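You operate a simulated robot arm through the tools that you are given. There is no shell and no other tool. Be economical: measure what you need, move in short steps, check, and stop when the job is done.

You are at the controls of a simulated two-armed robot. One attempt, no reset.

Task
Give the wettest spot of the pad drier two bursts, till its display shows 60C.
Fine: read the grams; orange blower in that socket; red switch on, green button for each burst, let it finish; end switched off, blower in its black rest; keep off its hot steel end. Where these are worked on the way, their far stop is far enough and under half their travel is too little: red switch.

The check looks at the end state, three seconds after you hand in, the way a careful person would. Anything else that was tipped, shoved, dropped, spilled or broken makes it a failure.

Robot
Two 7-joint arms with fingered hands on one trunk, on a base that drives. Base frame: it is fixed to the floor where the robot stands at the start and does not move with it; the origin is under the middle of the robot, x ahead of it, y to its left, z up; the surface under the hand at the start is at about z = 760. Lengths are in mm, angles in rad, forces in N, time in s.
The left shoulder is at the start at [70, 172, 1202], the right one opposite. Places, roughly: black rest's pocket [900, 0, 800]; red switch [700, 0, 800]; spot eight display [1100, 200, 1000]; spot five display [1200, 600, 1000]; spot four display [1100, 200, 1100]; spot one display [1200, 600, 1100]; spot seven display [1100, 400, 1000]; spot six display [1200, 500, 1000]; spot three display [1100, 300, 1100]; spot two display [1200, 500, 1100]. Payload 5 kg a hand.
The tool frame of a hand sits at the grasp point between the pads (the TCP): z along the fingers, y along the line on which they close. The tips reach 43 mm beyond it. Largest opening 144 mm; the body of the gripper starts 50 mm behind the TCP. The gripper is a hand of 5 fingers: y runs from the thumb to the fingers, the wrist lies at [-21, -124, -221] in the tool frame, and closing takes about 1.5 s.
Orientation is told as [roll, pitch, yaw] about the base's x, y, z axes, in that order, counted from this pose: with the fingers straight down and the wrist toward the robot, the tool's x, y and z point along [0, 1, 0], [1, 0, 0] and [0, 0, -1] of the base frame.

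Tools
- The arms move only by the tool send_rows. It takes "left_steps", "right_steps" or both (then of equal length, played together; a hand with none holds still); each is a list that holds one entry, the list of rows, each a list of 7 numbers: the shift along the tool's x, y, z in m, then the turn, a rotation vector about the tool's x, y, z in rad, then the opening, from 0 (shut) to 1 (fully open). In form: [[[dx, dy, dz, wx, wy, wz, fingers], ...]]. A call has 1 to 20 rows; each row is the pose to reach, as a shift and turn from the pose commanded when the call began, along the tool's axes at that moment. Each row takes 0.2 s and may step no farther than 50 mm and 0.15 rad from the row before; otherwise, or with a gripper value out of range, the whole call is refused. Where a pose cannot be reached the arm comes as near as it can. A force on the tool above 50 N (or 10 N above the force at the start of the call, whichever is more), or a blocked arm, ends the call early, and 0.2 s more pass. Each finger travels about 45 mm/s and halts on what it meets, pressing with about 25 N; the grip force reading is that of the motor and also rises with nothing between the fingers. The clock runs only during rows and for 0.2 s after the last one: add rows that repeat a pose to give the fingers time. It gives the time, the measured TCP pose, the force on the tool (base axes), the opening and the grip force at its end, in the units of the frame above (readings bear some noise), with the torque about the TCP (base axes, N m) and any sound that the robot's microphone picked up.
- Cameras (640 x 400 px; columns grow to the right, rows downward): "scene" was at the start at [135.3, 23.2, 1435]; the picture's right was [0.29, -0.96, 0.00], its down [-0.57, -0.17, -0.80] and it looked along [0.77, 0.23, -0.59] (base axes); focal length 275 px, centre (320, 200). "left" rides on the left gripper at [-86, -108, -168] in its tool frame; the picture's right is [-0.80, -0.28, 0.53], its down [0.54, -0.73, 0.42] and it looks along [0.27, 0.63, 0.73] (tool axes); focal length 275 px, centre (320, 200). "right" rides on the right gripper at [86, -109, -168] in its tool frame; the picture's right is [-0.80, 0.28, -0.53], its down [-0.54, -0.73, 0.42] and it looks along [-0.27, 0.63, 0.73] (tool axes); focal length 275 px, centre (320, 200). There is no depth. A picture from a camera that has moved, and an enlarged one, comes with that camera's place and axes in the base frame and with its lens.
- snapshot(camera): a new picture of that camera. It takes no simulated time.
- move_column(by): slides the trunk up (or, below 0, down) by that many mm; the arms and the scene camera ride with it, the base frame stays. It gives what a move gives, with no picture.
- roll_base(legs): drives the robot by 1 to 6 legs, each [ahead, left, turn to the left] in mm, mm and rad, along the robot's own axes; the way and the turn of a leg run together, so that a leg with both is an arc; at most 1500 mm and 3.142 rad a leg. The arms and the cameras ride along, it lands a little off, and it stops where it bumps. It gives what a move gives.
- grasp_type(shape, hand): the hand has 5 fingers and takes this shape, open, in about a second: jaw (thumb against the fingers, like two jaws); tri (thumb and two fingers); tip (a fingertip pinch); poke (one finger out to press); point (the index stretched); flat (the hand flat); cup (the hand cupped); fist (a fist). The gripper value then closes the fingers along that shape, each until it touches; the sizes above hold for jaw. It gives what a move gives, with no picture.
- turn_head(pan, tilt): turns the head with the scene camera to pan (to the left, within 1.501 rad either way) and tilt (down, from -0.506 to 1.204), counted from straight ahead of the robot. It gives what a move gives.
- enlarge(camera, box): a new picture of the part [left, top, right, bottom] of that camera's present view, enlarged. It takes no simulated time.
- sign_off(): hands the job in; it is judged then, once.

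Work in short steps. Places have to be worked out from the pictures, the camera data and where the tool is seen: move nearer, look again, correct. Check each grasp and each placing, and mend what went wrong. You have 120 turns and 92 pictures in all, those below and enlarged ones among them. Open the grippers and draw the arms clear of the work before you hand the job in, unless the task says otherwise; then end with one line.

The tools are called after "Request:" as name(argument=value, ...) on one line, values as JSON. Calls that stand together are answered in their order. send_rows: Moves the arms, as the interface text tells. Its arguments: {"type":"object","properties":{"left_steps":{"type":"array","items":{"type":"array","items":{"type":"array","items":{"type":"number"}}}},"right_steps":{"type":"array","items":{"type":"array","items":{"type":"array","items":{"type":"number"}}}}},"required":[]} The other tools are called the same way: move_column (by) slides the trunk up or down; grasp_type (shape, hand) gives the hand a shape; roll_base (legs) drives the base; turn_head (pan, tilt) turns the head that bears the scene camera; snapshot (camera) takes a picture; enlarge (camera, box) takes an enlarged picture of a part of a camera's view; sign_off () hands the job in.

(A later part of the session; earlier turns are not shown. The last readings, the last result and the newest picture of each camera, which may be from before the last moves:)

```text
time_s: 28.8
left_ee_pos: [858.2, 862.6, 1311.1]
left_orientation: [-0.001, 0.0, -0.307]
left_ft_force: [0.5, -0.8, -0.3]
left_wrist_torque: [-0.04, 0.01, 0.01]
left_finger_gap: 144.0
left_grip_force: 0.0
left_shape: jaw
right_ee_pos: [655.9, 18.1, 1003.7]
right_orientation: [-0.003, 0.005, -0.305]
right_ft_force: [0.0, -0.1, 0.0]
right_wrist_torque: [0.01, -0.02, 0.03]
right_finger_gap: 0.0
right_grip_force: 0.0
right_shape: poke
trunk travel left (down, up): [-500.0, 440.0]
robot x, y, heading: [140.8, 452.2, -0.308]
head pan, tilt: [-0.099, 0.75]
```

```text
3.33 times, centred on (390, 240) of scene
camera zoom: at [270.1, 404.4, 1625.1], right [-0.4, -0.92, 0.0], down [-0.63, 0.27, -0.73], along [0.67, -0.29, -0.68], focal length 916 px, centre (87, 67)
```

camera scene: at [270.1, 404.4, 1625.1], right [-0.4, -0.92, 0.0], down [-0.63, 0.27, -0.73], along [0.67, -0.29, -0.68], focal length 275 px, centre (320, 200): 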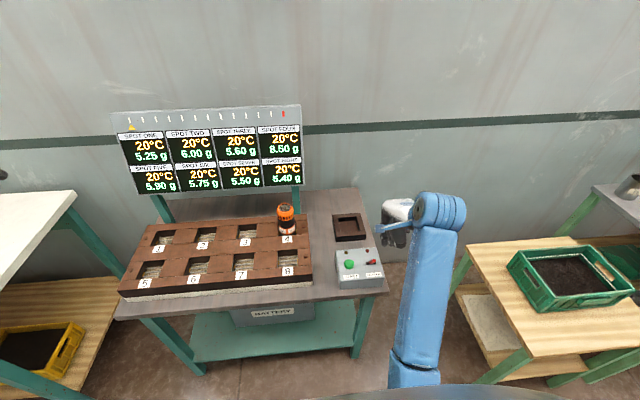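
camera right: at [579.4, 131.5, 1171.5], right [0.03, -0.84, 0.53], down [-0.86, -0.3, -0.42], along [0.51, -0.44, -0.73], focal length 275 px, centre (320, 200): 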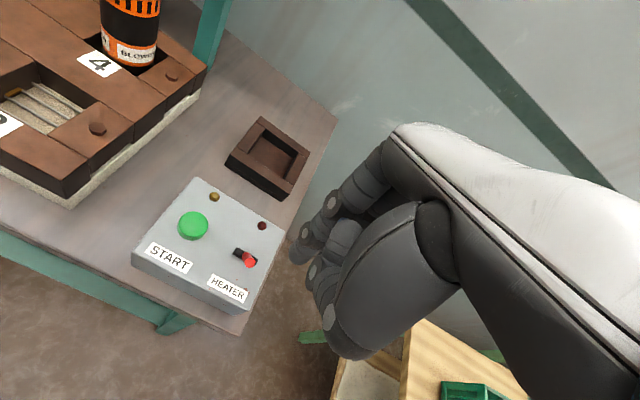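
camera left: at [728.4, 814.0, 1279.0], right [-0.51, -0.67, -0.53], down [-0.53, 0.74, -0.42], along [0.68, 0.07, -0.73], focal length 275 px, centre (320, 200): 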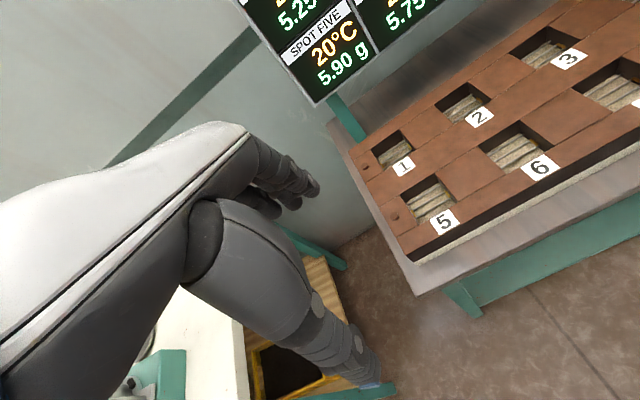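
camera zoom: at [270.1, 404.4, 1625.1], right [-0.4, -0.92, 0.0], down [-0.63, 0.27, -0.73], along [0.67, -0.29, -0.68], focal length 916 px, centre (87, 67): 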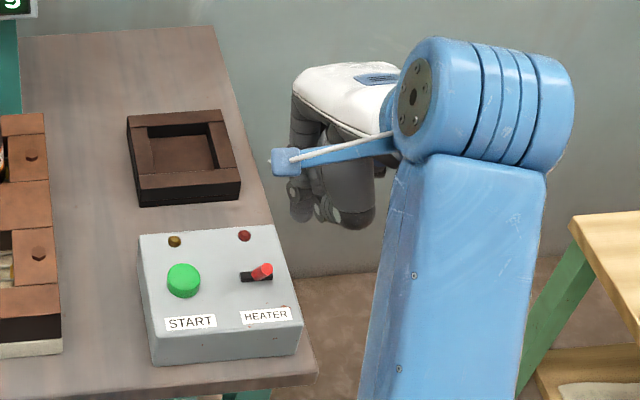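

The index looks only half out in poke. I'll try the point shape.

Request:
grasp_type(shape="point", hand="right")

Request:
snapshot(camera="right")

Request:
enlarge(camera="scene", box=[330, 180, 450, 300])

```text
time_s: 29.6
left_ee_pos: [857.1, 862.9, 1310.1]
left_orientation: [-0.001, -0.001, -0.308]
left_ft_force: [0.4, 0.2, -0.3]
left_wrist_torque: [0.01, 0.03, -0.01]
left_finger_gap: 144.0
left_grip_force: 0.1
left_shape: jaw
right_ee_pos: [655.1, 16.8, 1004.8]
right_orientation: [-0.001, 0.006, -0.304]
right_ft_force: [1.0, -0.2, -0.1]
right_wrist_torque: [0.0, 0.03, -0.01]
right_finger_gap: 0.0
right_grip_force: 0.1
right_shape: point
trunk travel left (down, up): [-500.0, 440.0]
robot x, y, heading: [145.0, 453.7, -0.307]
head pan, tilt: [-0.099, 0.75]
```

```text
53 pictures are left
camera right: at [578.7, 132.0, 1171.5], right [0.04, -0.84, 0.53], down [-0.86, -0.3, -0.42], along [0.51, -0.44, -0.73], focal length 275 px, centre (320, 200)
```

right: 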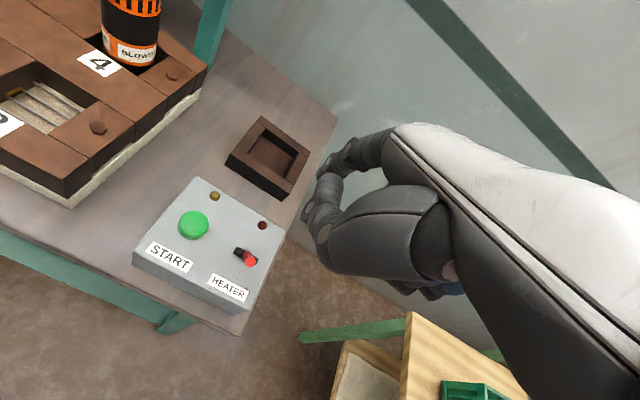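

```text
3.33 times, centred on (390, 240) of scene
camera zoom: at [269.4, 405.0, 1625.2], right [-0.4, -0.92, 0.0], down [-0.63, 0.27, -0.73], along [0.67, -0.29, -0.68], focal length 916 px, centre (87, 67)
```

zoom: 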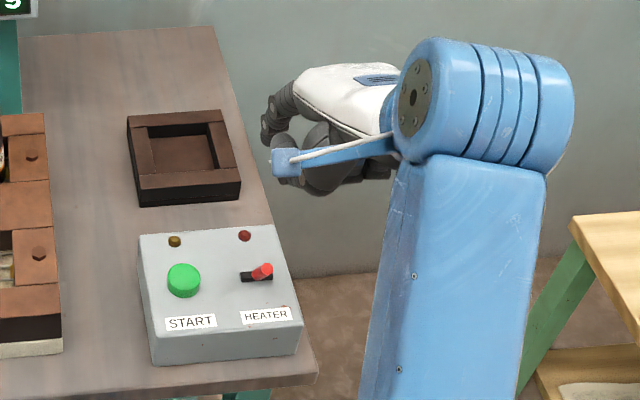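

The hand may still be commanded shut, so I open the value to see the shape unfolded.

Request:
send_rows(right_steps=[[[0, 0, 0, 0, 0, 0, 1], [0, 0, 0, 0, 0, 0, 1], [0, 0, 0, 0, 0, 0, 1], [0, 0, 0, 0, 0, 0, 1], [0, 0, 0, 0, 0, 0, 1], [0, 0, 0, 0, 0, 0, 1]]])

Request:
snapshot(camera="right")

Request:
enlarge(camera="scene", box=[330, 180, 450, 300])

```text
time_s: 31.1
left_ee_pos: [857.8, 862.4, 1310.2]
left_orientation: [-0.001, 0.001, -0.307]
left_ft_force: [0.0, -0.5, -0.5]
left_wrist_torque: [0.0, -0.01, 0.01]
left_finger_gap: 143.7
left_grip_force: 0.0
left_shape: jaw
right_ee_pos: [655.1, 16.5, 1003.8]
right_orientation: [0.0, 0.006, -0.305]
right_ft_force: [0.4, -0.4, 0.1]
right_wrist_torque: [-0.01, -0.02, -0.04]
right_finger_gap: 0.0
right_grip_force: 0.1
right_shape: point
trunk travel left (down, up): [-500.0, 440.0]
robot x, y, heading: [143.6, 458.0, -0.308]
head pan, tilt: [-0.099, 0.75]
```

```text
51 pictures are left
camera right: at [579.0, 131.7, 1172.0], right [0.03, -0.84, 0.53], down [-0.86, -0.3, -0.42], along [0.51, -0.44, -0.73], focal length 275 px, centre (320, 200)
```

right: 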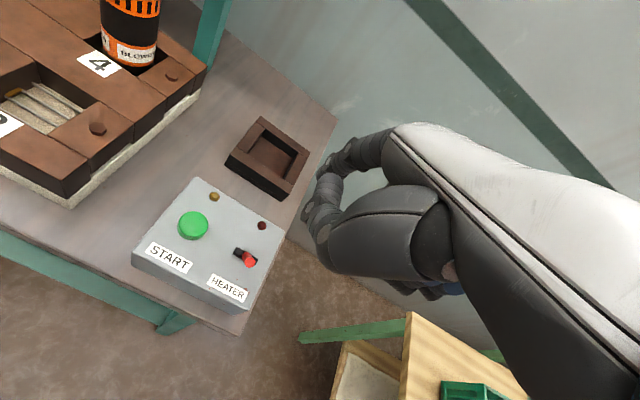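

```text
3.33 times, centred on (390, 240) of scene
camera zoom: at [269.5, 404.9, 1625.2], right [-0.4, -0.92, 0.0], down [-0.63, 0.27, -0.73], along [0.67, -0.29, -0.68], focal length 916 px, centre (87, 67)
```

zoom: 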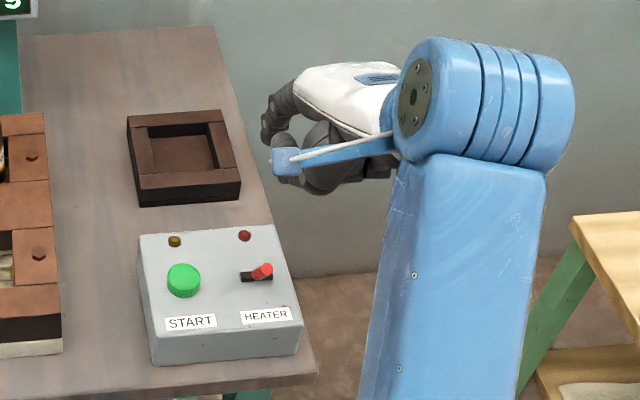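

Neither shape shows a clear pressing finger. The fingertip pinch may be slimmer and well placed at the TCP, so I try it closed.

Request:
grasp_type(shape="tip", hand="right")

Request:
send_rows(right_steps=[[[0, 0, 0, 0, 0, 0, 0.5], [0, 0, 0, 0, 0, 0, 0], [0, 0, 0, 0, 0, 0, 0], [0, 0, 0, 0, 0, 0, 0], [0, 0, 0, 0, 0, 0, 0], [0, 0, 0, 0, 0, 0, 0], [0, 0, 0, 0, 0, 0, 0], [0, 0, 0, 0, 0, 0, 0]]])

Request:
enlarge(camera="right", box=[220, 120, 460, 380])

Request:
enlarge(camera="scene", box=[330, 180, 450, 300])

```text
time_s: 31.9
left_ee_pos: [858.6, 863.8, 1310.1]
left_orientation: [-0.001, 0.001, -0.307]
left_ft_force: [0.1, 0.1, 0.1]
left_wrist_torque: [-0.05, -0.01, 0.01]
left_finger_gap: 143.7
left_grip_force: 0.1
left_shape: jaw
right_ee_pos: [655.7, 17.4, 1004.8]
right_orientation: [-0.002, 0.003, -0.304]
right_ft_force: [0.7, -0.7, -0.4]
right_wrist_torque: [-0.01, 0.02, 0.01]
right_finger_gap: 143.9
right_grip_force: 0.0
right_shape: tip
trunk travel left (down, up): [-500.0, 440.0]
robot x, y, heading: [145.6, 456.5, -0.308]
head pan, tilt: [-0.099, 0.75]
```

```text
time_s: 33.8
left_ee_pos: [857.4, 862.7, 1310.8]
left_orientation: [0.0, -0.001, -0.308]
left_ft_force: [-0.1, 0.1, 0.8]
left_wrist_torque: [0.01, -0.02, -0.02]
left_finger_gap: 143.6
left_grip_force: 0.0
left_shape: jaw
right_ee_pos: [655.6, 16.9, 1005.0]
right_orientation: [-0.001, 0.004, -0.306]
right_ft_force: [0.3, 0.4, -0.5]
right_wrist_torque: [0.0, -0.03, 0.01]
right_finger_gap: 0.1
right_grip_force: 0.1
right_shape: tip
trunk travel left (down, up): [-500.0, 440.0]
robot x, y, heading: [142.0, 453.6, -0.307]
head pan, tilt: [-0.099, 0.75]
```

```text
1.54 times, centred on (340, 250) of right
camera zoom: at [579.1, 131.5, 1172.3], right [0.03, -0.84, 0.53], down [-0.86, -0.3, -0.42], along [0.51, -0.44, -0.73], focal length 424 px, centre (289, 123)
```

zoom: 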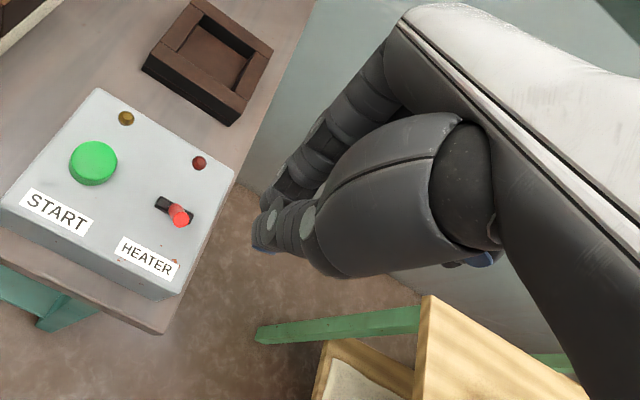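

```text
3.33 times, centred on (390, 240) of scene
camera zoom: at [269.5, 404.9, 1625.2], right [-0.4, -0.92, 0.0], down [-0.63, 0.27, -0.73], along [0.67, -0.29, -0.68], focal length 916 px, centre (87, 67)
```

zoom: 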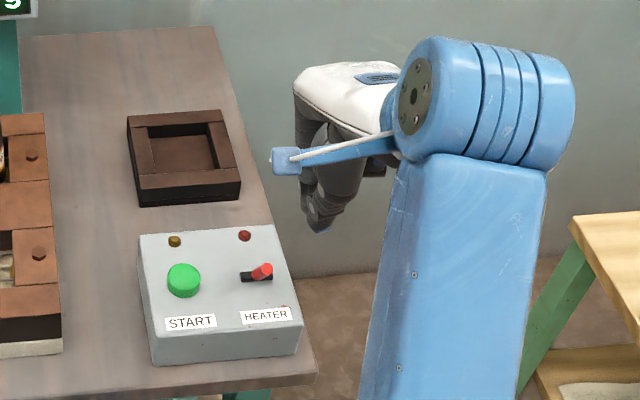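

The tip pinch gives a slim tool, with its end about (8,−22,+17) off the TCP. I'll lower it to hover in front of the lever and check.

Request:
send_rows(right_steps=[[[0.017, 0.0, 0.03, 0, 0, 0, 0], [0.017, 0.0, 0.06, 0, 0, 0, 0], [0.017, 0.0, 0.09, 0, 0, 0, 0], [0.017, 0.0, 0.1, 0, 0, 0, 0], [0.017, 0.0, 0.1, 0, 0, 0, 0]]])

Request:
enlarge(camera="right", box=[160, 140, 400, 340])

Request:
enlarge(camera="scene", box=[330, 220, 410, 300])

```text
time_s: 34.8
left_ee_pos: [855.5, 863.3, 1311.3]
left_orientation: [0.0, 0.001, -0.307]
left_ft_force: [1.3, 0.0, -0.3]
left_wrist_torque: [0.0, 0.04, 0.0]
left_finger_gap: 143.8
left_grip_force: 0.1
left_shape: jaw
right_ee_pos: [663.8, 34.9, 917.8]
right_orientation: [0.005, -0.02, -0.306]
right_ft_force: [-11.7, 3.4, 28.0]
right_wrist_torque: [0.29, 0.2, 0.08]
right_finger_gap: 0.1
right_grip_force: 25.1
right_shape: tip
trunk travel left (down, up): [-500.0, 440.0]
robot x, y, heading: [145.0, 454.5, -0.306]
head pan, tilt: [-0.099, 0.75]
stopped in row 5 (right hand): the force on the tool passed its limit at 55 N (the readings are from after the stop); the commanded pose is now the measured one
```

```text
2.00 times, centred on (280, 240) of right
camera zoom: at [583.4, 149.7, 1083.0], right [0.02, -0.84, 0.54], down [-0.85, -0.3, -0.44], along [0.53, -0.45, -0.72], focal length 551 px, centre (400, 120)
```

zoom: 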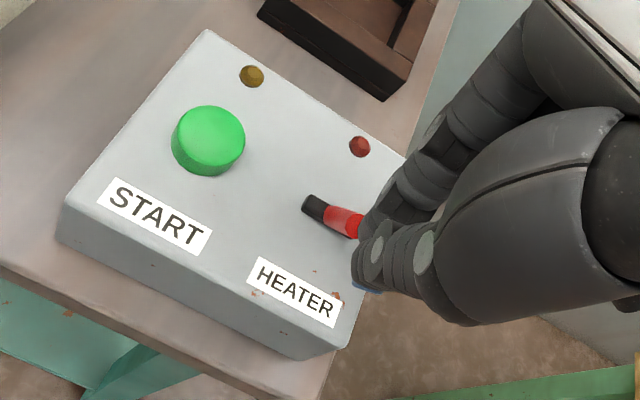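

```text
5.00 times, centred on (370, 260) of scene
camera zoom: at [266.9, 406.5, 1625.5], right [-0.4, -0.92, 0.0], down [-0.63, 0.27, -0.73], along [0.67, -0.29, -0.68], focal length 1374 px, centre (70, -100)
```

zoom: 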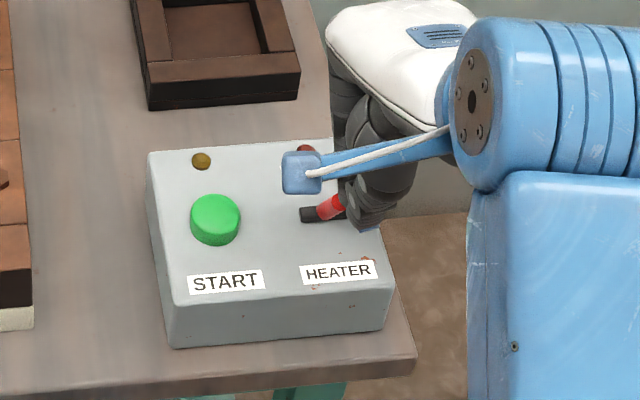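

I touched the lever's end cap: the tips reach about 50 mm below the TCP. The push ran along the lever's axis, which confirms it leans toward me, so nothing moved sideways. I back off up and toward me.

Request:
send_rows(right_steps=[[[0, 0, -0.02, 0.01, 0, 0, 0], [0, -0.02, -0.03, 0.02, 0, 0, 0], [0, -0.05, -0.03, 0.02, 0, 0, 0], [0, -0.05, -0.03, 0.02, 0, 0, 0]]])

Request:
enlarge(camera="right", box=[160, 140, 400, 340])

Request:
enlarge(camera="scene", box=[330, 220, 410, 300])

```text
time_s: 35.8
left_ee_pos: [858.7, 862.1, 1309.7]
left_orientation: [0.0, 0.001, -0.307]
left_ft_force: [0.6, 0.0, -0.5]
left_wrist_torque: [0.0, 0.02, -0.01]
left_finger_gap: 143.7
left_grip_force: 0.1
left_shape: jaw
right_ee_pos: [616.4, 48.9, 942.9]
right_orientation: [0.005, 0.008, -0.307]
right_ft_force: [0.5, 0.0, -0.1]
right_wrist_torque: [0.0, 0.0, 0.02]
right_finger_gap: 0.2
right_grip_force: 25.4
right_shape: tip
trunk travel left (down, up): [-500.0, 440.0]
robot x, y, heading: [143.5, 454.7, -0.31]
head pan, tilt: [-0.099, 0.75]
```

```text
2.00 times, centred on (280, 240) of right
camera zoom: at [541.1, 162.9, 1110.1], right [0.04, -0.85, 0.53], down [-0.86, -0.3, -0.42], along [0.51, -0.44, -0.74], focal length 551 px, centre (400, 120)
```

zoom: 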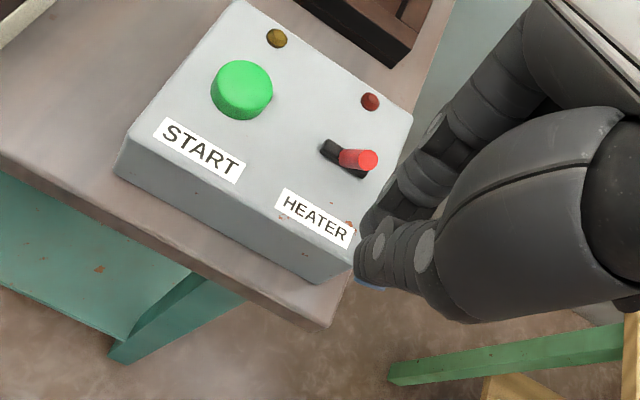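

```text
5.00 times, centred on (370, 260) of scene
camera zoom: at [270.9, 404.6, 1625.1], right [-0.4, -0.92, 0.0], down [-0.63, 0.27, -0.73], along [0.67, -0.29, -0.68], focal length 1374 px, centre (70, -100)
```

zoom: 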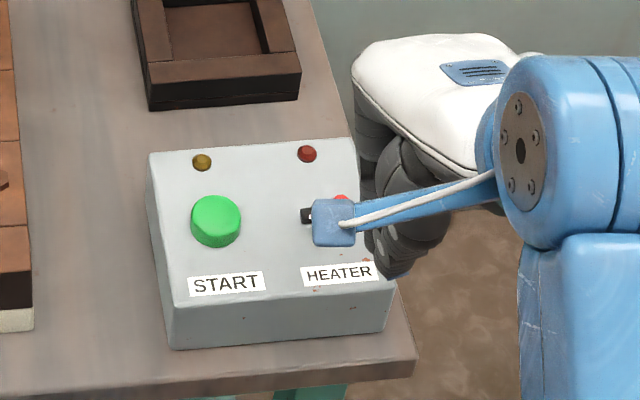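

The lever is unchanged, with its cap at about (682,33,865). The pinch tip is about 82 mm in front of it and 6 mm to the right. I lower to tip z≈848, shift left 6 mm and advance until just short of contact.

Request:
send_rows(right_steps=[[[0.006, 0, 0.02, -0.008, 0, 0, 0], [0.006, 0, 0.047, -0.008, 0, 0, 0], [0.006, 0.025, 0.047, -0.008, 0, 0, 0], [0.006, 0.045, 0.047, -0.008, 0, 0, 0], [0.006, 0.045, 0.047, -0.008, 0, 0, 0]]])

Request:
enlarge(camera="right", box=[160, 140, 400, 340])

```text
time_s: 37.0
left_ee_pos: [857.2, 863.0, 1310.6]
left_orientation: [0.002, 0.0, -0.308]
left_ft_force: [-0.1, -0.3, 0.5]
left_wrist_torque: [0.02, -0.02, 0.01]
left_finger_gap: 144.1
left_grip_force: 0.1
left_shape: jaw
right_ee_pos: [661.1, 42.5, 897.7]
right_orientation: [0.004, -0.003, -0.306]
right_ft_force: [-0.7, -0.2, 0.7]
right_wrist_torque: [-0.02, -0.02, 0.05]
right_finger_gap: 0.0
right_grip_force: 25.0
right_shape: tip
trunk travel left (down, up): [-500.0, 440.0]
robot x, y, heading: [146.0, 450.9, -0.312]
head pan, tilt: [-0.099, 0.75]
```

```text
2.00 times, centred on (280, 240) of right
camera zoom: at [583.6, 156.3, 1063.9], right [0.03, -0.85, 0.53], down [-0.85, -0.3, -0.43], along [0.52, -0.44, -0.73], focal length 551 px, centre (400, 120)
```

zoom: 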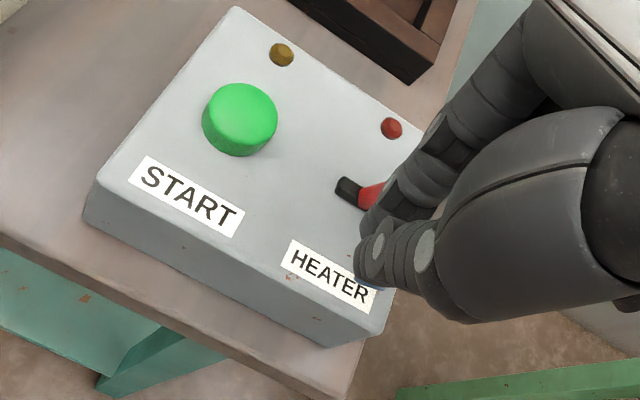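

Clear, with no force. Next I push forward in small rows.

Request:
send_rows(right_steps=[[[0, 0.01, 0, 0, 0, 0, 0], [0, 0.02, 0, 0, 0, 0, 0], [0, 0.03, 0, 0, 0, 0, 0], [0, 0.038, 0, 0, 0, 0, 0], [0, 0.038, 0, 0, 0, 0, 0]]])

Request:
enlarge(camera="right", box=[160, 140, 400, 340])

```text
time_s: 38.2
left_ee_pos: [856.1, 862.6, 1311.1]
left_orientation: [0.0, 0.0, -0.306]
left_ft_force: [-0.5, -0.3, 0.0]
left_wrist_torque: [0.0, -0.01, -0.06]
left_finger_gap: 143.7
left_grip_force: 0.0
left_shape: jaw
right_ee_pos: [695.8, 31.1, 897.4]
right_orientation: [0.003, -0.001, -0.304]
right_ft_force: [-13.2, 3.1, 5.5]
right_wrist_torque: [0.13, 0.44, 0.0]
right_finger_gap: 0.0
right_grip_force: 25.4
right_shape: tip
trunk travel left (down, up): [-500.0, 440.0]
robot x, y, heading: [145.9, 454.1, -0.306]
head pan, tilt: [-0.099, 0.75]
```

```text
2.00 times, centred on (280, 240) of right
camera zoom: at [619.0, 145.5, 1063.8], right [0.03, -0.85, 0.53], down [-0.85, -0.3, -0.43], along [0.52, -0.44, -0.73], focal length 551 px, centre (400, 120)
```

zoom: 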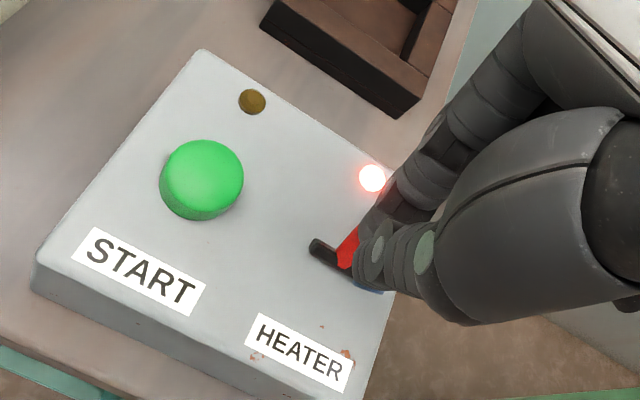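

The red lamp is lit. I push a little farther to make sure it's at the far stop.

Request:
send_rows(right_steps=[[[0, 0.005, 0, 0, 0, 0, 0], [0, 0.01, 0, 0, 0, 0, 0], [0, 0.015, 0, 0, 0, 0, 0], [0, 0.015, 0, 0, 0, 0, 0]]])

Request:
enlarge(camera="right", box=[160, 140, 400, 340])

```text
time_s: 39.2
left_ee_pos: [855.0, 864.6, 1312.3]
left_orientation: [0.001, -0.003, -0.305]
left_ft_force: [0.2, -0.1, 0.2]
left_wrist_torque: [0.01, 0.0, -0.01]
left_finger_gap: 143.8
left_grip_force: 0.1
left_shape: jaw
right_ee_pos: [706.8, 29.4, 897.3]
right_orientation: [0.004, -0.004, -0.302]
right_ft_force: [-37.8, 14.9, 8.8]
right_wrist_torque: [0.26, 1.19, 0.06]
right_finger_gap: 0.2
right_grip_force: 24.0
right_shape: tip
trunk travel left (down, up): [-500.0, 440.0]
robot x, y, heading: [146.5, 452.1, -0.312]
head pan, tilt: [-0.099, 0.75]
```

```text
2.00 times, centred on (280, 240) of right
camera zoom: at [629.9, 141.7, 1064.9], right [0.03, -0.85, 0.53], down [-0.85, -0.3, -0.43], along [0.52, -0.44, -0.73], focal length 551 px, centre (400, 120)
```

zoom: 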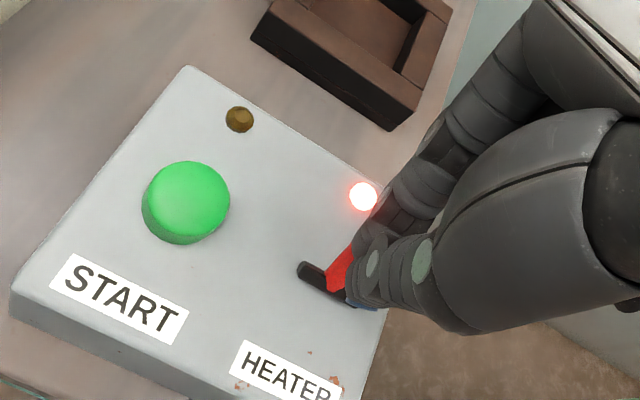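

It's hard against the stop. I back off, rise and hover over the green button.

Request:
send_rows(right_steps=[[[0, -0.03, 0, 0, 0, 0, 0], [0, -0.045, -0.01, 0, 0, 0, 0], [0, -0.045, -0.05, 0, 0, 0, 0], [0.04, -0.025, -0.05, 0, 0, 0, 0], [0.077, -0.005, -0.05, 0, 0, 0, 0], [0.077, -0.005, -0.025, 0, 0, 0, 0], [0.077, -0.005, -0.025, 0, 0, 0, 0]]])

Request:
enlarge(camera="right", box=[200, 170, 400, 340])

Request:
snapshot(camera="scene")

```text
time_s: 40.8
left_ee_pos: [856.5, 862.2, 1310.7]
left_orientation: [0.001, 0.001, -0.308]
left_ft_force: [0.6, 0.7, -0.5]
left_wrist_torque: [-0.01, -0.04, 0.0]
left_finger_gap: 143.8
left_grip_force: 0.0
left_shape: jaw
right_ee_pos: [729.2, 101.7, 921.6]
right_orientation: [0.004, 0.001, -0.305]
right_ft_force: [0.1, 1.0, 0.4]
right_wrist_torque: [0.03, 0.01, -0.03]
right_finger_gap: 0.1
right_grip_force: 24.5
right_shape: tip
trunk travel left (down, up): [-500.0, 440.0]
robot x, y, heading: [143.1, 455.2, -0.309]
head pan, tilt: [-0.099, 0.75]
```

```text
2.35 times, centred on (300, 255) of right
camera zoom: at [651.3, 214.3, 1088.5], right [0.03, -0.85, 0.53], down [-0.85, -0.3, -0.43], along [0.52, -0.44, -0.73], focal length 648 px, centre (367, 71)
```

zoom: 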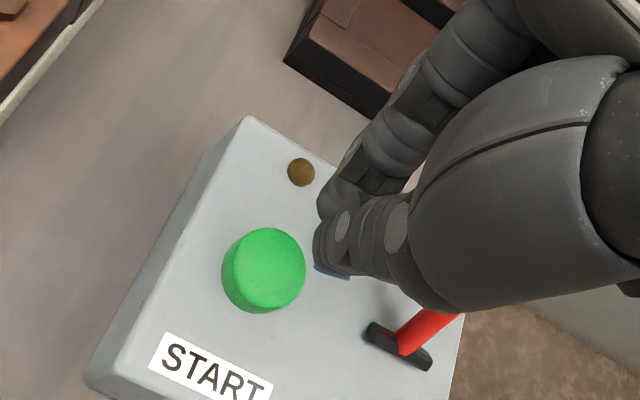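

```text
39 pictures are left
camera scene: at [269.8, 405.1, 1625.2], right [-0.4, -0.92, 0.0], down [-0.63, 0.27, -0.73], along [0.67, -0.29, -0.68], focal length 275 px, centre (320, 200)
```

scene: 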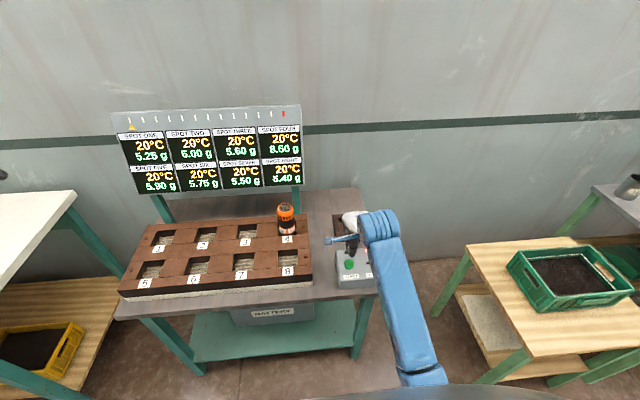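

The button lies about 8 mm left of the tip. I shift and press down in small rows, listening for the sound.

Request:
send_rows(right_steps=[[[0.008, 0.003, 0.015, 0, 0, 0, 0], [0.008, 0.003, 0.03, 0, 0, 0, 0], [0.008, 0.003, 0.036, 0, 0, 0, 0], [0.008, 0.003, 0.04, 0, 0, 0, 0], [0.008, 0.003, 0.043, 0, 0, 0, 0], [0.008, 0.003, 0.043, 0, 0, 0, 0]]])

Request:
enlarge(camera="right", box=[200, 170, 400, 340])

```text
time_s: 42.2
left_ee_pos: [857.2, 862.9, 1311.5]
left_orientation: [0.001, -0.001, -0.308]
left_ft_force: [-0.8, 0.6, 0.2]
left_wrist_torque: [-0.02, -0.03, 0.01]
left_finger_gap: 143.6
left_grip_force: 0.1
left_shape: jaw
right_ee_pos: [736.1, 109.1, 877.3]
right_orientation: [0.004, -0.001, -0.305]
right_ft_force: [0.0, 0.2, 1.4]
right_wrist_torque: [0.03, 0.05, -0.01]
right_finger_gap: 0.0
right_grip_force: 24.8
right_shape: tip
trunk travel left (down, up): [-500.0, 440.0]
robot x, y, heading: [145.5, 453.8, -0.308]
head pan, tilt: [-0.099, 0.75]
```

```text
2.35 times, centred on (300, 255) of right
camera zoom: at [657.3, 221.7, 1045.0], right [0.03, -0.85, 0.53], down [-0.85, -0.3, -0.43], along [0.52, -0.44, -0.73], focal length 648 px, centre (367, 71)
```

zoom: 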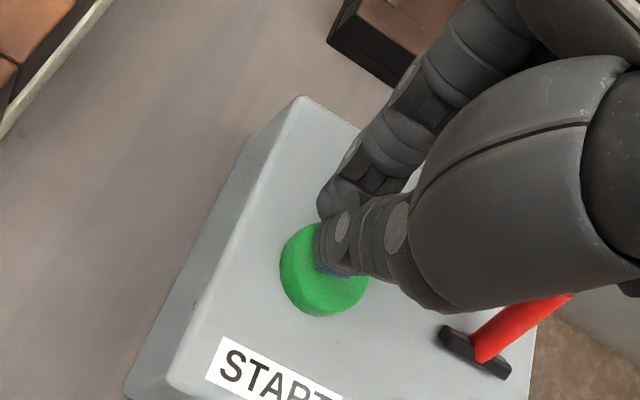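

It's over the button, slightly toward its back edge. I shift 4 mm nearer and press further.

Request:
send_rows(right_steps=[[[0, -0.004, 0, 0, 0, 0, 0], [0, -0.004, 0.004, 0, 0, 0, 0], [0, -0.004, 0.007, 0, 0, 0, 0], [0, -0.004, 0.01, 0, 0, 0, 0], [0, -0.004, 0.01, 0, 0, 0, 0]]])

Request:
enlarge(camera="right", box=[200, 120, 440, 340])

```text
time_s: 43.4
left_ee_pos: [854.7, 863.9, 1311.1]
left_orientation: [-0.001, 0.0, -0.307]
left_ft_force: [0.0, 0.3, 0.4]
left_wrist_torque: [0.03, -0.01, 0.02]
left_finger_gap: 144.0
left_grip_force: 0.1
left_shape: jaw
right_ee_pos: [731.7, 109.7, 871.5]
right_orientation: [0.004, -0.005, -0.305]
right_ft_force: [-1.5, 1.0, 28.3]
right_wrist_torque: [0.19, 0.53, 0.04]
right_finger_gap: 0.1
right_grip_force: 24.9
right_shape: tip
trunk travel left (down, up): [-500.0, 440.0]
robot x, y, heading: [144.4, 453.1, -0.306]
head pan, tilt: [-0.099, 0.75]
```

```text
1.82 times, centred on (320, 230) of right
camera zoom: at [652.4, 223.6, 1037.4], right [0.03, -0.85, 0.53], down [-0.85, -0.3, -0.43], along [0.52, -0.44, -0.73], focal length 500 px, centre (320, 146)
```

zoom: 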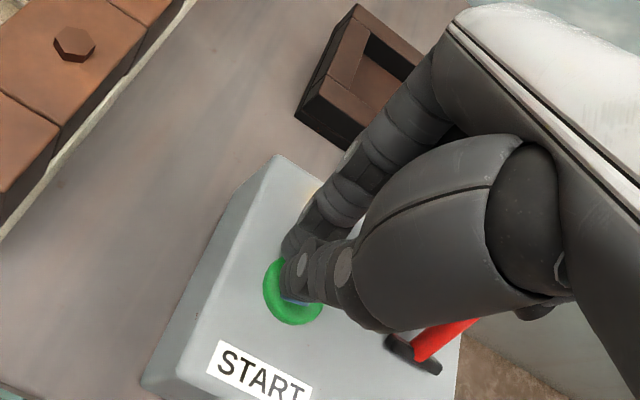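

The button went in and a yellow glow shows beside it. I release, rise slightly and check the lamp and display.

Request:
send_rows(right_steps=[[[0, 0, -0.01, 0, 0, 0, 0], [0, 0, -0.025, 0, 0, 0, 0], [0, 0, -0.025, 0, 0, 0, 0]]])

Request:
enlarge(camera="scene", box=[100, 90, 400, 310])

```text
time_s: 44.2
left_ee_pos: [858.1, 862.6, 1310.1]
left_orientation: [-0.001, 0.0, -0.306]
left_ft_force: [-0.4, 0.0, 0.5]
left_wrist_torque: [0.03, -0.01, -0.02]
left_finger_gap: 143.7
left_grip_force: 0.1
left_shape: jaw
right_ee_pos: [730.2, 109.8, 892.2]
right_orientation: [0.004, 0.0, -0.305]
right_ft_force: [0.5, 0.1, 0.2]
right_wrist_torque: [-0.01, -0.04, 0.03]
right_finger_gap: 0.0
right_grip_force: 25.3
right_shape: tip
trunk travel left (down, up): [-500.0, 440.0]
robot x, y, heading: [144.9, 454.4, -0.309]
head pan, tilt: [-0.099, 0.75]
```

```text
1.82 times, centred on (250, 200) of scene
camera zoom: at [269.4, 404.9, 1625.1], right [-0.4, -0.92, 0.0], down [-0.63, 0.27, -0.73], along [0.67, -0.29, -0.68], focal length 500 px, centre (447, 200)
```

zoom: 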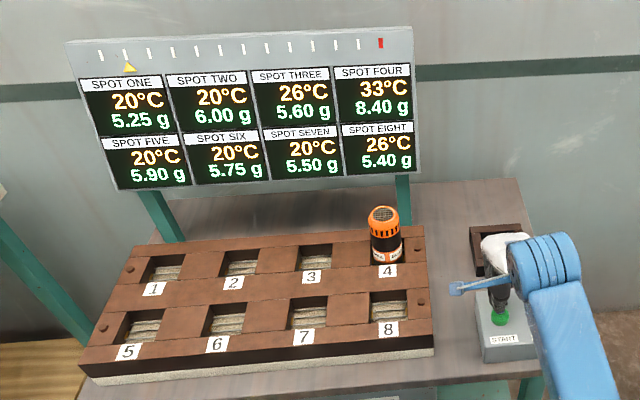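

Heating is underway: spot four reads 33C and the marker has moved one tick. I wait for the burst to finish.

Request:
send_rows(right_steps=[[[0, 0, 0, 0, 0, 0, 0], [0, 0, 0, 0, 0, 0, 0], [0, 0, 0, 0, 0, 0, 0], [0, 0, 0, 0, 0, 0, 0], [0, 0, 0, 0, 0, 0, 0], [0, 0, 0, 0, 0, 0, 0], [0, 0, 0, 0, 0, 0, 0], [0, 0, 0, 0, 0, 0, 0], [0, 0, 0, 0, 0, 0, 0], [0, 0, 0, 0, 0, 0, 0]]])

Request:
enlarge(camera="scene", box=[100, 90, 400, 310])

Request:
enlarge(camera="right", box=[200, 120, 440, 340])

```text
time_s: 46.4
left_ee_pos: [858.7, 861.7, 1310.1]
left_orientation: [0.001, -0.001, -0.307]
left_ft_force: [0.2, 0.2, 0.4]
left_wrist_torque: [0.0, 0.0, -0.01]
left_finger_gap: 143.9
left_grip_force: 0.0
left_shape: jaw
right_ee_pos: [731.9, 109.0, 892.2]
right_orientation: [0.006, -0.001, -0.305]
right_ft_force: [0.5, -0.1, -0.1]
right_wrist_torque: [0.01, 0.0, -0.03]
right_finger_gap: 0.3
right_grip_force: 25.0
right_shape: tip
trunk travel left (down, up): [-500.0, 440.0]
robot x, y, heading: [141.5, 456.8, -0.305]
head pan, tilt: [-0.099, 0.75]
```

```text
1.82 times, centred on (250, 200) of scene
camera zoom: at [269.5, 404.8, 1625.2], right [-0.4, -0.92, 0.0], down [-0.63, 0.27, -0.73], along [0.67, -0.29, -0.68], focal length 500 px, centre (447, 200)
```

zoom: 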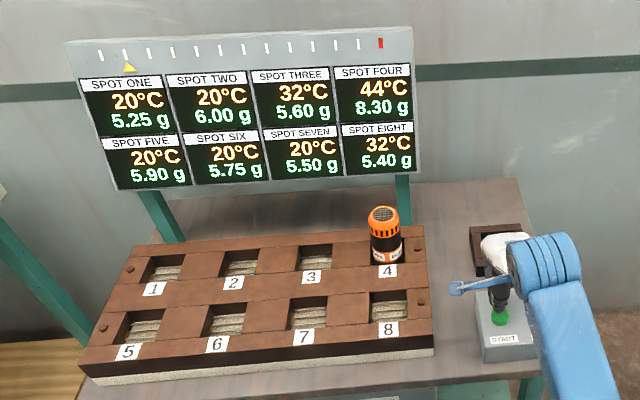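

```text
1.82 times, centred on (320, 230) of right
camera zoom: at [653.6, 222.7, 1059.4], right [0.03, -0.85, 0.53], down [-0.85, -0.3, -0.43], along [0.52, -0.44, -0.73], focal length 500 px, centre (320, 146)
```

zoom: 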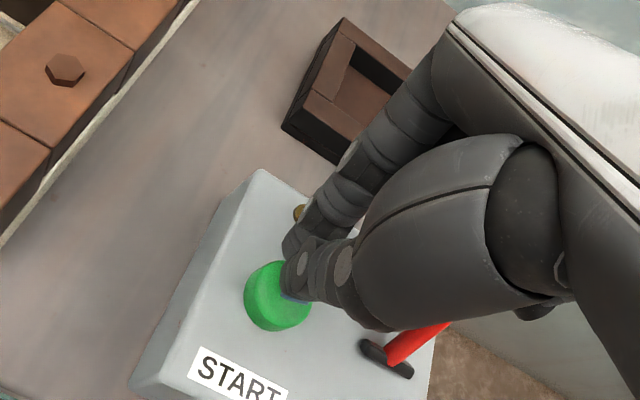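

It reads 44C and the yellow lamp looks off. I wait another 2 s to confirm it's steady.

Request:
send_rows(right_steps=[[[0, 0, 0, 0, 0, 0, 0], [0, 0, 0, 0, 0, 0, 0], [0, 0, 0, 0, 0, 0, 0], [0, 0, 0, 0, 0, 0, 0], [0, 0, 0, 0, 0, 0, 0], [0, 0, 0, 0, 0, 0, 0], [0, 0, 0, 0, 0, 0, 0], [0, 0, 0, 0, 0, 0, 0], [0, 0, 0, 0, 0, 0, 0], [0, 0, 0, 0, 0, 0, 0]]])

Request:
enlarge(camera="scene", box=[100, 90, 320, 210])

```text
time_s: 48.6
left_ee_pos: [859.2, 862.2, 1309.4]
left_orientation: [0.0, 0.0, -0.308]
left_ft_force: [0.1, -0.5, -0.1]
left_wrist_torque: [0.01, -0.01, 0.0]
left_finger_gap: 144.0
left_grip_force: 0.2
left_shape: jaw
right_ee_pos: [730.9, 109.7, 892.3]
right_orientation: [0.004, 0.0, -0.306]
right_ft_force: [-1.0, 0.5, 0.6]
right_wrist_torque: [-0.05, 0.01, -0.03]
right_finger_gap: 0.0
right_grip_force: 25.4
right_shape: tip
trunk travel left (down, up): [-500.0, 440.0]
robot x, y, heading: [144.6, 455.1, -0.304]
head pan, tilt: [-0.099, 0.75]
```

```text
2.91 times, centred on (210, 150) of scene
camera zoom: at [269.5, 404.8, 1625.2], right [-0.4, -0.92, 0.0], down [-0.63, 0.27, -0.73], along [0.67, -0.29, -0.68], focal length 800 px, centre (640, 346)
```

zoom: 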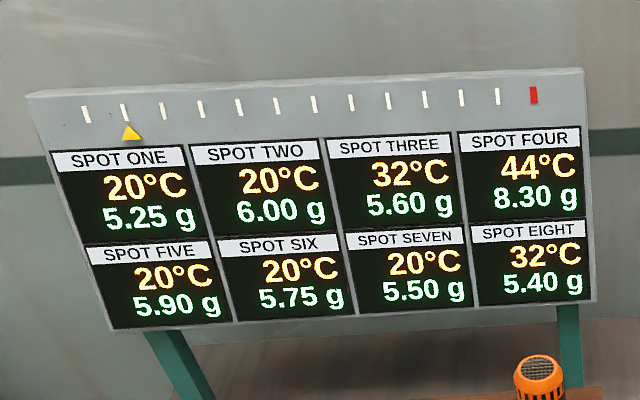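

It's steady at 44C and the first burst is done. I press for the second.

Request:
send_rows(right_steps=[[[0, 0, 0.012, 0, 0, 0, 0], [0, 0, 0.018, 0, 0, 0, 0], [0, 0, 0.022, 0, 0, 0, 0], [0, 0, 0.025, 0, 0, 0, 0], [0, 0, 0.025, 0, 0, 0, 0], [0, 0, 0.01, 0, 0, 0, 0], [0, 0, -0.02, 0, 0, 0, 0], [0, 0, -0.02, 0, 0, 0, 0], [0, 0, -0.02, 0, 0, 0, 0], [0, 0, -0.02, 0, 0, 0, 0]]])

Request:
enlarge(camera="scene", box=[100, 90, 320, 210])

```text
time_s: 50.8
left_ee_pos: [857.5, 862.7, 1311.6]
left_orientation: [0.002, 0.0, -0.306]
left_ft_force: [-0.3, -0.2, -0.4]
left_wrist_torque: [-0.02, -0.05, -0.02]
left_finger_gap: 143.8
left_grip_force: 0.1
left_shape: jaw
right_ee_pos: [732.4, 111.5, 912.2]
right_orientation: [0.002, -0.001, -0.304]
right_ft_force: [0.4, 0.2, -0.4]
right_wrist_torque: [0.0, -0.01, -0.01]
right_finger_gap: 0.2
right_grip_force: 25.4
right_shape: tip
trunk travel left (down, up): [-500.0, 440.0]
robot x, y, heading: [144.8, 450.0, -0.305]
head pan, tilt: [-0.099, 0.75]
```

```text
2.91 times, centred on (210, 150) of scene
camera zoom: at [269.2, 405.0, 1625.2], right [-0.4, -0.92, 0.0], down [-0.63, 0.27, -0.73], along [0.67, -0.29, -0.68], focal length 800 px, centre (640, 346)
```

zoom: 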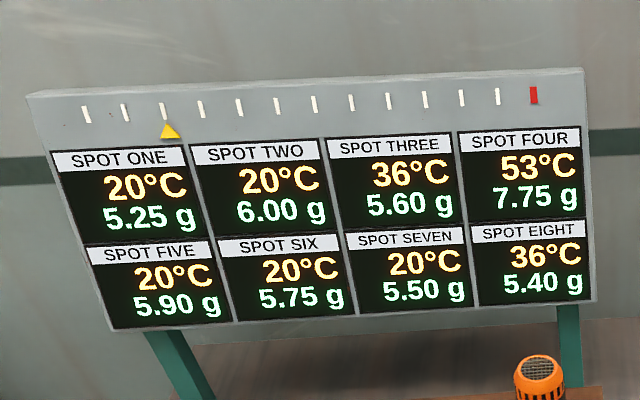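

The second burst is running. Meanwhile I raise the hand and move to the far side of the lever, hovering high.

Request:
send_rows(right_steps=[[[0, 0, -0.04, 0, 0, 0, 0], [-0.03, 0.03, -0.05, 0, 0, 0, 0], [-0.06, 0.055, -0.05, 0, 0, 0, 0], [-0.084, 0.065, -0.05, 0, 0, 0, 0], [-0.084, 0.065, -0.02, 0, 0, 0, 0], [-0.084, 0.065, -0.02, 0, 0, 0, 0], [-0.084, 0.065, -0.02, 0, 0, 0, 0], [-0.084, 0.065, -0.02, 0, 0, 0, 0], [-0.084, 0.065, -0.02, 0, 0, 0, 0], [-0.084, 0.065, -0.02, 0, 0, 0, 0]]])

Request:
snapshot(camera="right")

Request:
enlarge(camera="scene", box=[100, 90, 420, 310])

```text
time_s: 53.0
left_ee_pos: [856.9, 862.6, 1310.4]
left_orientation: [-0.001, 0.001, -0.307]
left_ft_force: [0.5, -0.1, -0.9]
left_wrist_torque: [0.03, -0.02, 0.01]
left_finger_gap: 143.8
left_grip_force: 0.1
left_shape: jaw
right_ee_pos: [771.0, 9.7, 930.4]
right_orientation: [0.003, -0.002, -0.303]
right_ft_force: [-1.0, -0.2, -0.2]
right_wrist_torque: [0.0, 0.0, 0.02]
right_finger_gap: 0.1
right_grip_force: 25.4
right_shape: tip
trunk travel left (down, up): [-500.0, 440.0]
robot x, y, heading: [143.2, 451.7, -0.308]
head pan, tilt: [-0.099, 0.75]
```

```text
31 pictures are left
camera right: at [692.9, 123.0, 1098.6], right [0.03, -0.85, 0.53], down [-0.85, -0.3, -0.43], along [0.52, -0.44, -0.73], focal length 275 px, centre (320, 200)
```

right: 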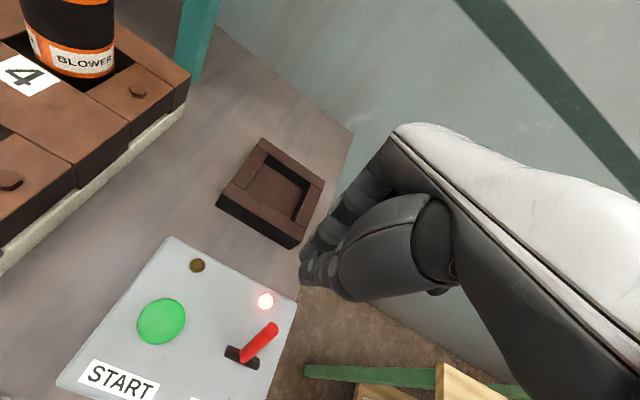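

```text
1.82 times, centred on (260, 200) of scene
camera zoom: at [269.5, 404.7, 1625.2], right [-0.4, -0.92, 0.0], down [-0.63, 0.27, -0.73], along [0.67, -0.29, -0.68], focal length 500 px, centre (429, 200)
```

zoom: 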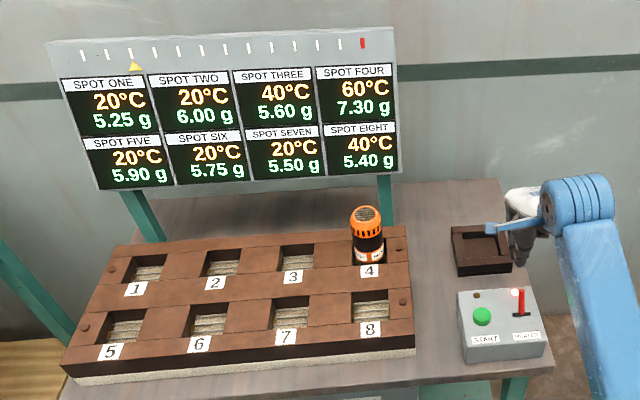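

It shows 60C and the burst is finished. Next I switch off: lower behind the lever and pull it toward me, first approaching near contact.

Request:
send_rows(right_steps=[[[0.003, 0, 0.015, 0, 0, 0, 0], [0.003, 0, 0.03, 0, 0, 0, 0], [0.003, -0.012, 0.03, 0, 0, 0, 0], [0.003, -0.024, 0.03, 0, 0, 0, 0], [0.003, -0.024, 0.03, 0, 0, 0, 0]]])

Request:
enlarge(camera="right", box=[160, 200, 400, 400])

```text
time_s: 54.2
left_ee_pos: [858.0, 862.4, 1309.8]
left_orientation: [0.001, 0.001, -0.308]
left_ft_force: [0.4, -0.2, 0.3]
left_wrist_torque: [-0.01, -0.02, 0.0]
left_finger_gap: 144.0
left_grip_force: 0.1
left_shape: jaw
right_ee_pos: [747.1, 18.6, 901.8]
right_orientation: [0.003, 0.001, -0.305]
right_ft_force: [-0.1, -0.8, -0.6]
right_wrist_torque: [-0.03, 0.02, 0.01]
right_finger_gap: 0.0
right_grip_force: 25.2
right_shape: tip
trunk travel left (down, up): [-500.0, 440.0]
robot x, y, heading: [146.9, 455.2, -0.303]
head pan, tilt: [-0.099, 0.75]
```

```text
2.00 times, centred on (280, 300) of right
camera zoom: at [669.7, 132.8, 1068.9], right [0.03, -0.85, 0.53], down [-0.85, -0.3, -0.43], along [0.52, -0.44, -0.73], focal length 551 px, centre (400, 0)
```

zoom: 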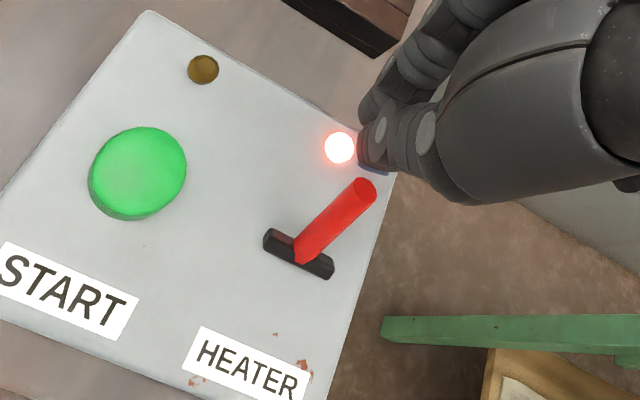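

Request:
send_rows(right_steps=[[[0, -0.01, 0, 0, 0, 0, 0], [0, -0.02, 0, 0, 0, 0, 0], [0, -0.03, 0, 0, 0, 0, 0], [0, -0.036, 0, 0, 0, 0, 0], [0, -0.036, 0, 0, 0, 0, 0]]])

Request:
enlarge(camera="right", box=[160, 160, 400, 360])

```text
time_s: 55.4
left_ee_pos: [858.8, 862.3, 1309.9]
left_orientation: [0.0, 0.0, -0.307]
left_ft_force: [0.0, 0.0, 0.1]
left_wrist_torque: [0.02, 0.01, -0.04]
left_finger_gap: 143.9
left_grip_force: 0.0
left_shape: jaw
right_ee_pos: [712.0, 30.3, 903.4]
right_orientation: [0.003, -0.001, -0.306]
right_ft_force: [-0.4, 0.6, -0.2]
right_wrist_torque: [-0.02, 0.0, 0.0]
right_finger_gap: 0.0
right_grip_force: 24.8
right_shape: tip
trunk travel left (down, up): [-500.0, 440.0]
robot x, y, heading: [144.3, 452.8, -0.311]
head pan, tilt: [-0.099, 0.75]
```

```text
2.00 times, centred on (280, 260) of right
camera zoom: at [634.4, 143.7, 1069.4], right [0.03, -0.85, 0.53], down [-0.85, -0.3, -0.43], along [0.52, -0.44, -0.73], focal length 551 px, centre (400, 80)
```

zoom: 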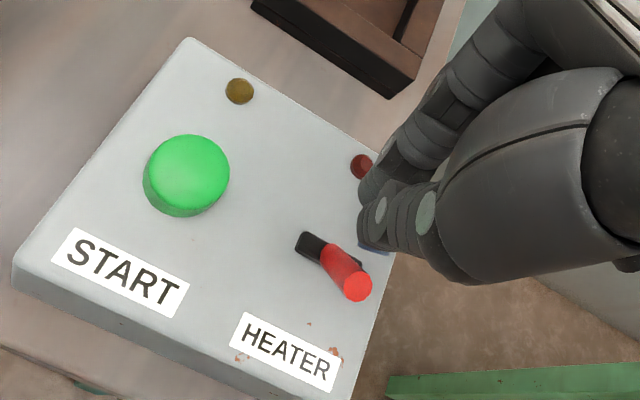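

The lamp is out and the lever is back toward me, so it's off. I lift clear, move over socket 4 at height, lower the trunk back and take the jaw shape.

Request:
send_rows(right_steps=[[[0, 0.005, -0.045, 0, 0, 0, 0], [0, 0.005, -0.09, 0, 0, 0, 0], [0, 0.005, -0.135, 0, 0, 0, 0], [0, 0.005, -0.18, 0, 0, 0, 0], [0.035, 0.02, -0.2, 0, 0, 0, 0], [0.07, 0.039, -0.22, 0, 0, 0, 0], [0.105, 0.058, -0.24, 0, 0, 0, 0], [0.14, 0.078, -0.26, 0, 0, 0, 0], [0.175, 0.097, -0.28, 0, 0, 0, 0], [0.21, 0.117, -0.3, 0, 0, 0, 0], [0.245, 0.136, -0.32, 0, 0, 0, 0], [0.279, 0.155, -0.34, 0, 0, 0, 0], [0.279, 0.155, -0.35, 0, 0, 0, 0], [0.279, 0.155, -0.35, 0, 0, 0, 0]]])

Request:
grasp_type(shape="jaw", hand="right")

Request:
snapshot(camera="scene")

```text
time_s: 58.4
left_ee_pos: [858.0, 862.2, 1310.7]
left_orientation: [0.0, 0.001, -0.308]
left_ft_force: [-0.4, 0.5, 0.5]
left_wrist_torque: [-0.01, 0.01, 0.01]
left_finger_gap: 143.8
left_grip_force: 0.1
left_shape: jaw
right_ee_pos: [943.6, 249.2, 1256.7]
right_orientation: [0.003, -0.001, -0.305]
right_ft_force: [0.0, -0.4, 0.4]
right_wrist_torque: [-0.01, 0.03, -0.02]
right_finger_gap: 0.0
right_grip_force: 25.2
right_shape: tip
trunk travel left (down, up): [-500.0, 440.0]
robot x, y, heading: [144.6, 449.1, -0.305]
head pan, tilt: [-0.099, 0.75]
```

```text
time_s: 59.3
left_ee_pos: [857.8, 864.2, 1310.0]
left_orientation: [0.001, 0.001, -0.308]
left_ft_force: [-0.3, -0.7, -0.2]
left_wrist_torque: [0.02, 0.01, 0.0]
left_finger_gap: 143.8
left_grip_force: 0.0
left_shape: jaw
right_ee_pos: [943.2, 247.5, 1256.4]
right_orientation: [0.001, 0.001, -0.306]
right_ft_force: [0.3, -0.4, -0.2]
right_wrist_torque: [-0.04, -0.01, -0.04]
right_finger_gap: 143.6
right_grip_force: 0.1
right_shape: jaw
trunk travel left (down, up): [-500.0, 440.0]
robot x, y, heading: [144.8, 453.9, -0.306]
head pan, tilt: [-0.099, 0.75]
```

```text
27 pictures are left
camera scene: at [269.6, 404.9, 1625.2], right [-0.4, -0.92, 0.0], down [-0.63, 0.27, -0.73], along [0.67, -0.29, -0.68], focal length 275 px, centre (320, 200)
```

scene: 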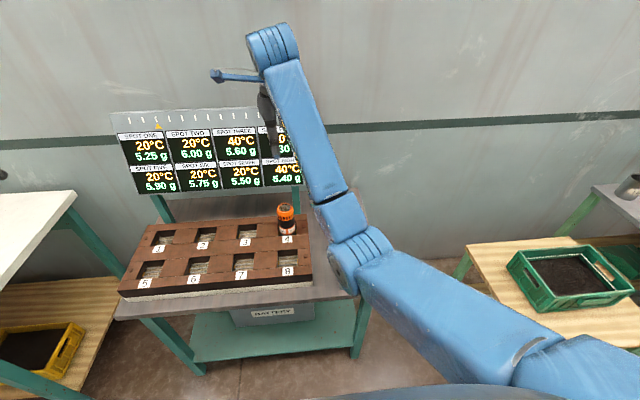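

Request:
move_column(by=-200)

Request:
snapshot(camera="right")

```text
time_s: 61.4
left_ee_pos: [857.4, 863.0, 1110.1]
left_orientation: [-0.002, -0.002, -0.308]
left_ft_force: [0.0, -0.5, 0.1]
left_wrist_torque: [0.02, -0.01, 0.03]
left_finger_gap: 143.5
left_grip_force: 0.1
left_shape: jaw
right_ee_pos: [942.6, 250.1, 1056.7]
right_orientation: [0.003, -0.002, -0.305]
right_ft_force: [0.3, -0.3, 0.4]
right_wrist_torque: [-0.01, -0.01, 0.02]
right_finger_gap: 143.5
right_grip_force: 0.0
right_shape: jaw
trunk travel left (down, up): [-300.0, 640.0]
robot x, y, heading: [143.3, 451.8, -0.307]
head pan, tilt: [-0.099, 0.75]
```

```text
26 pictures are left
camera right: at [865.0, 362.6, 1223.8], right [0.03, -0.85, 0.53], down [-0.85, -0.3, -0.43], along [0.52, -0.44, -0.73], focal length 275 px, centre (320, 200)
```

right: 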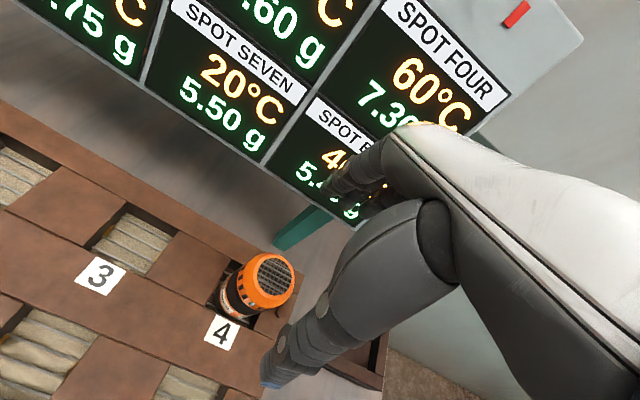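

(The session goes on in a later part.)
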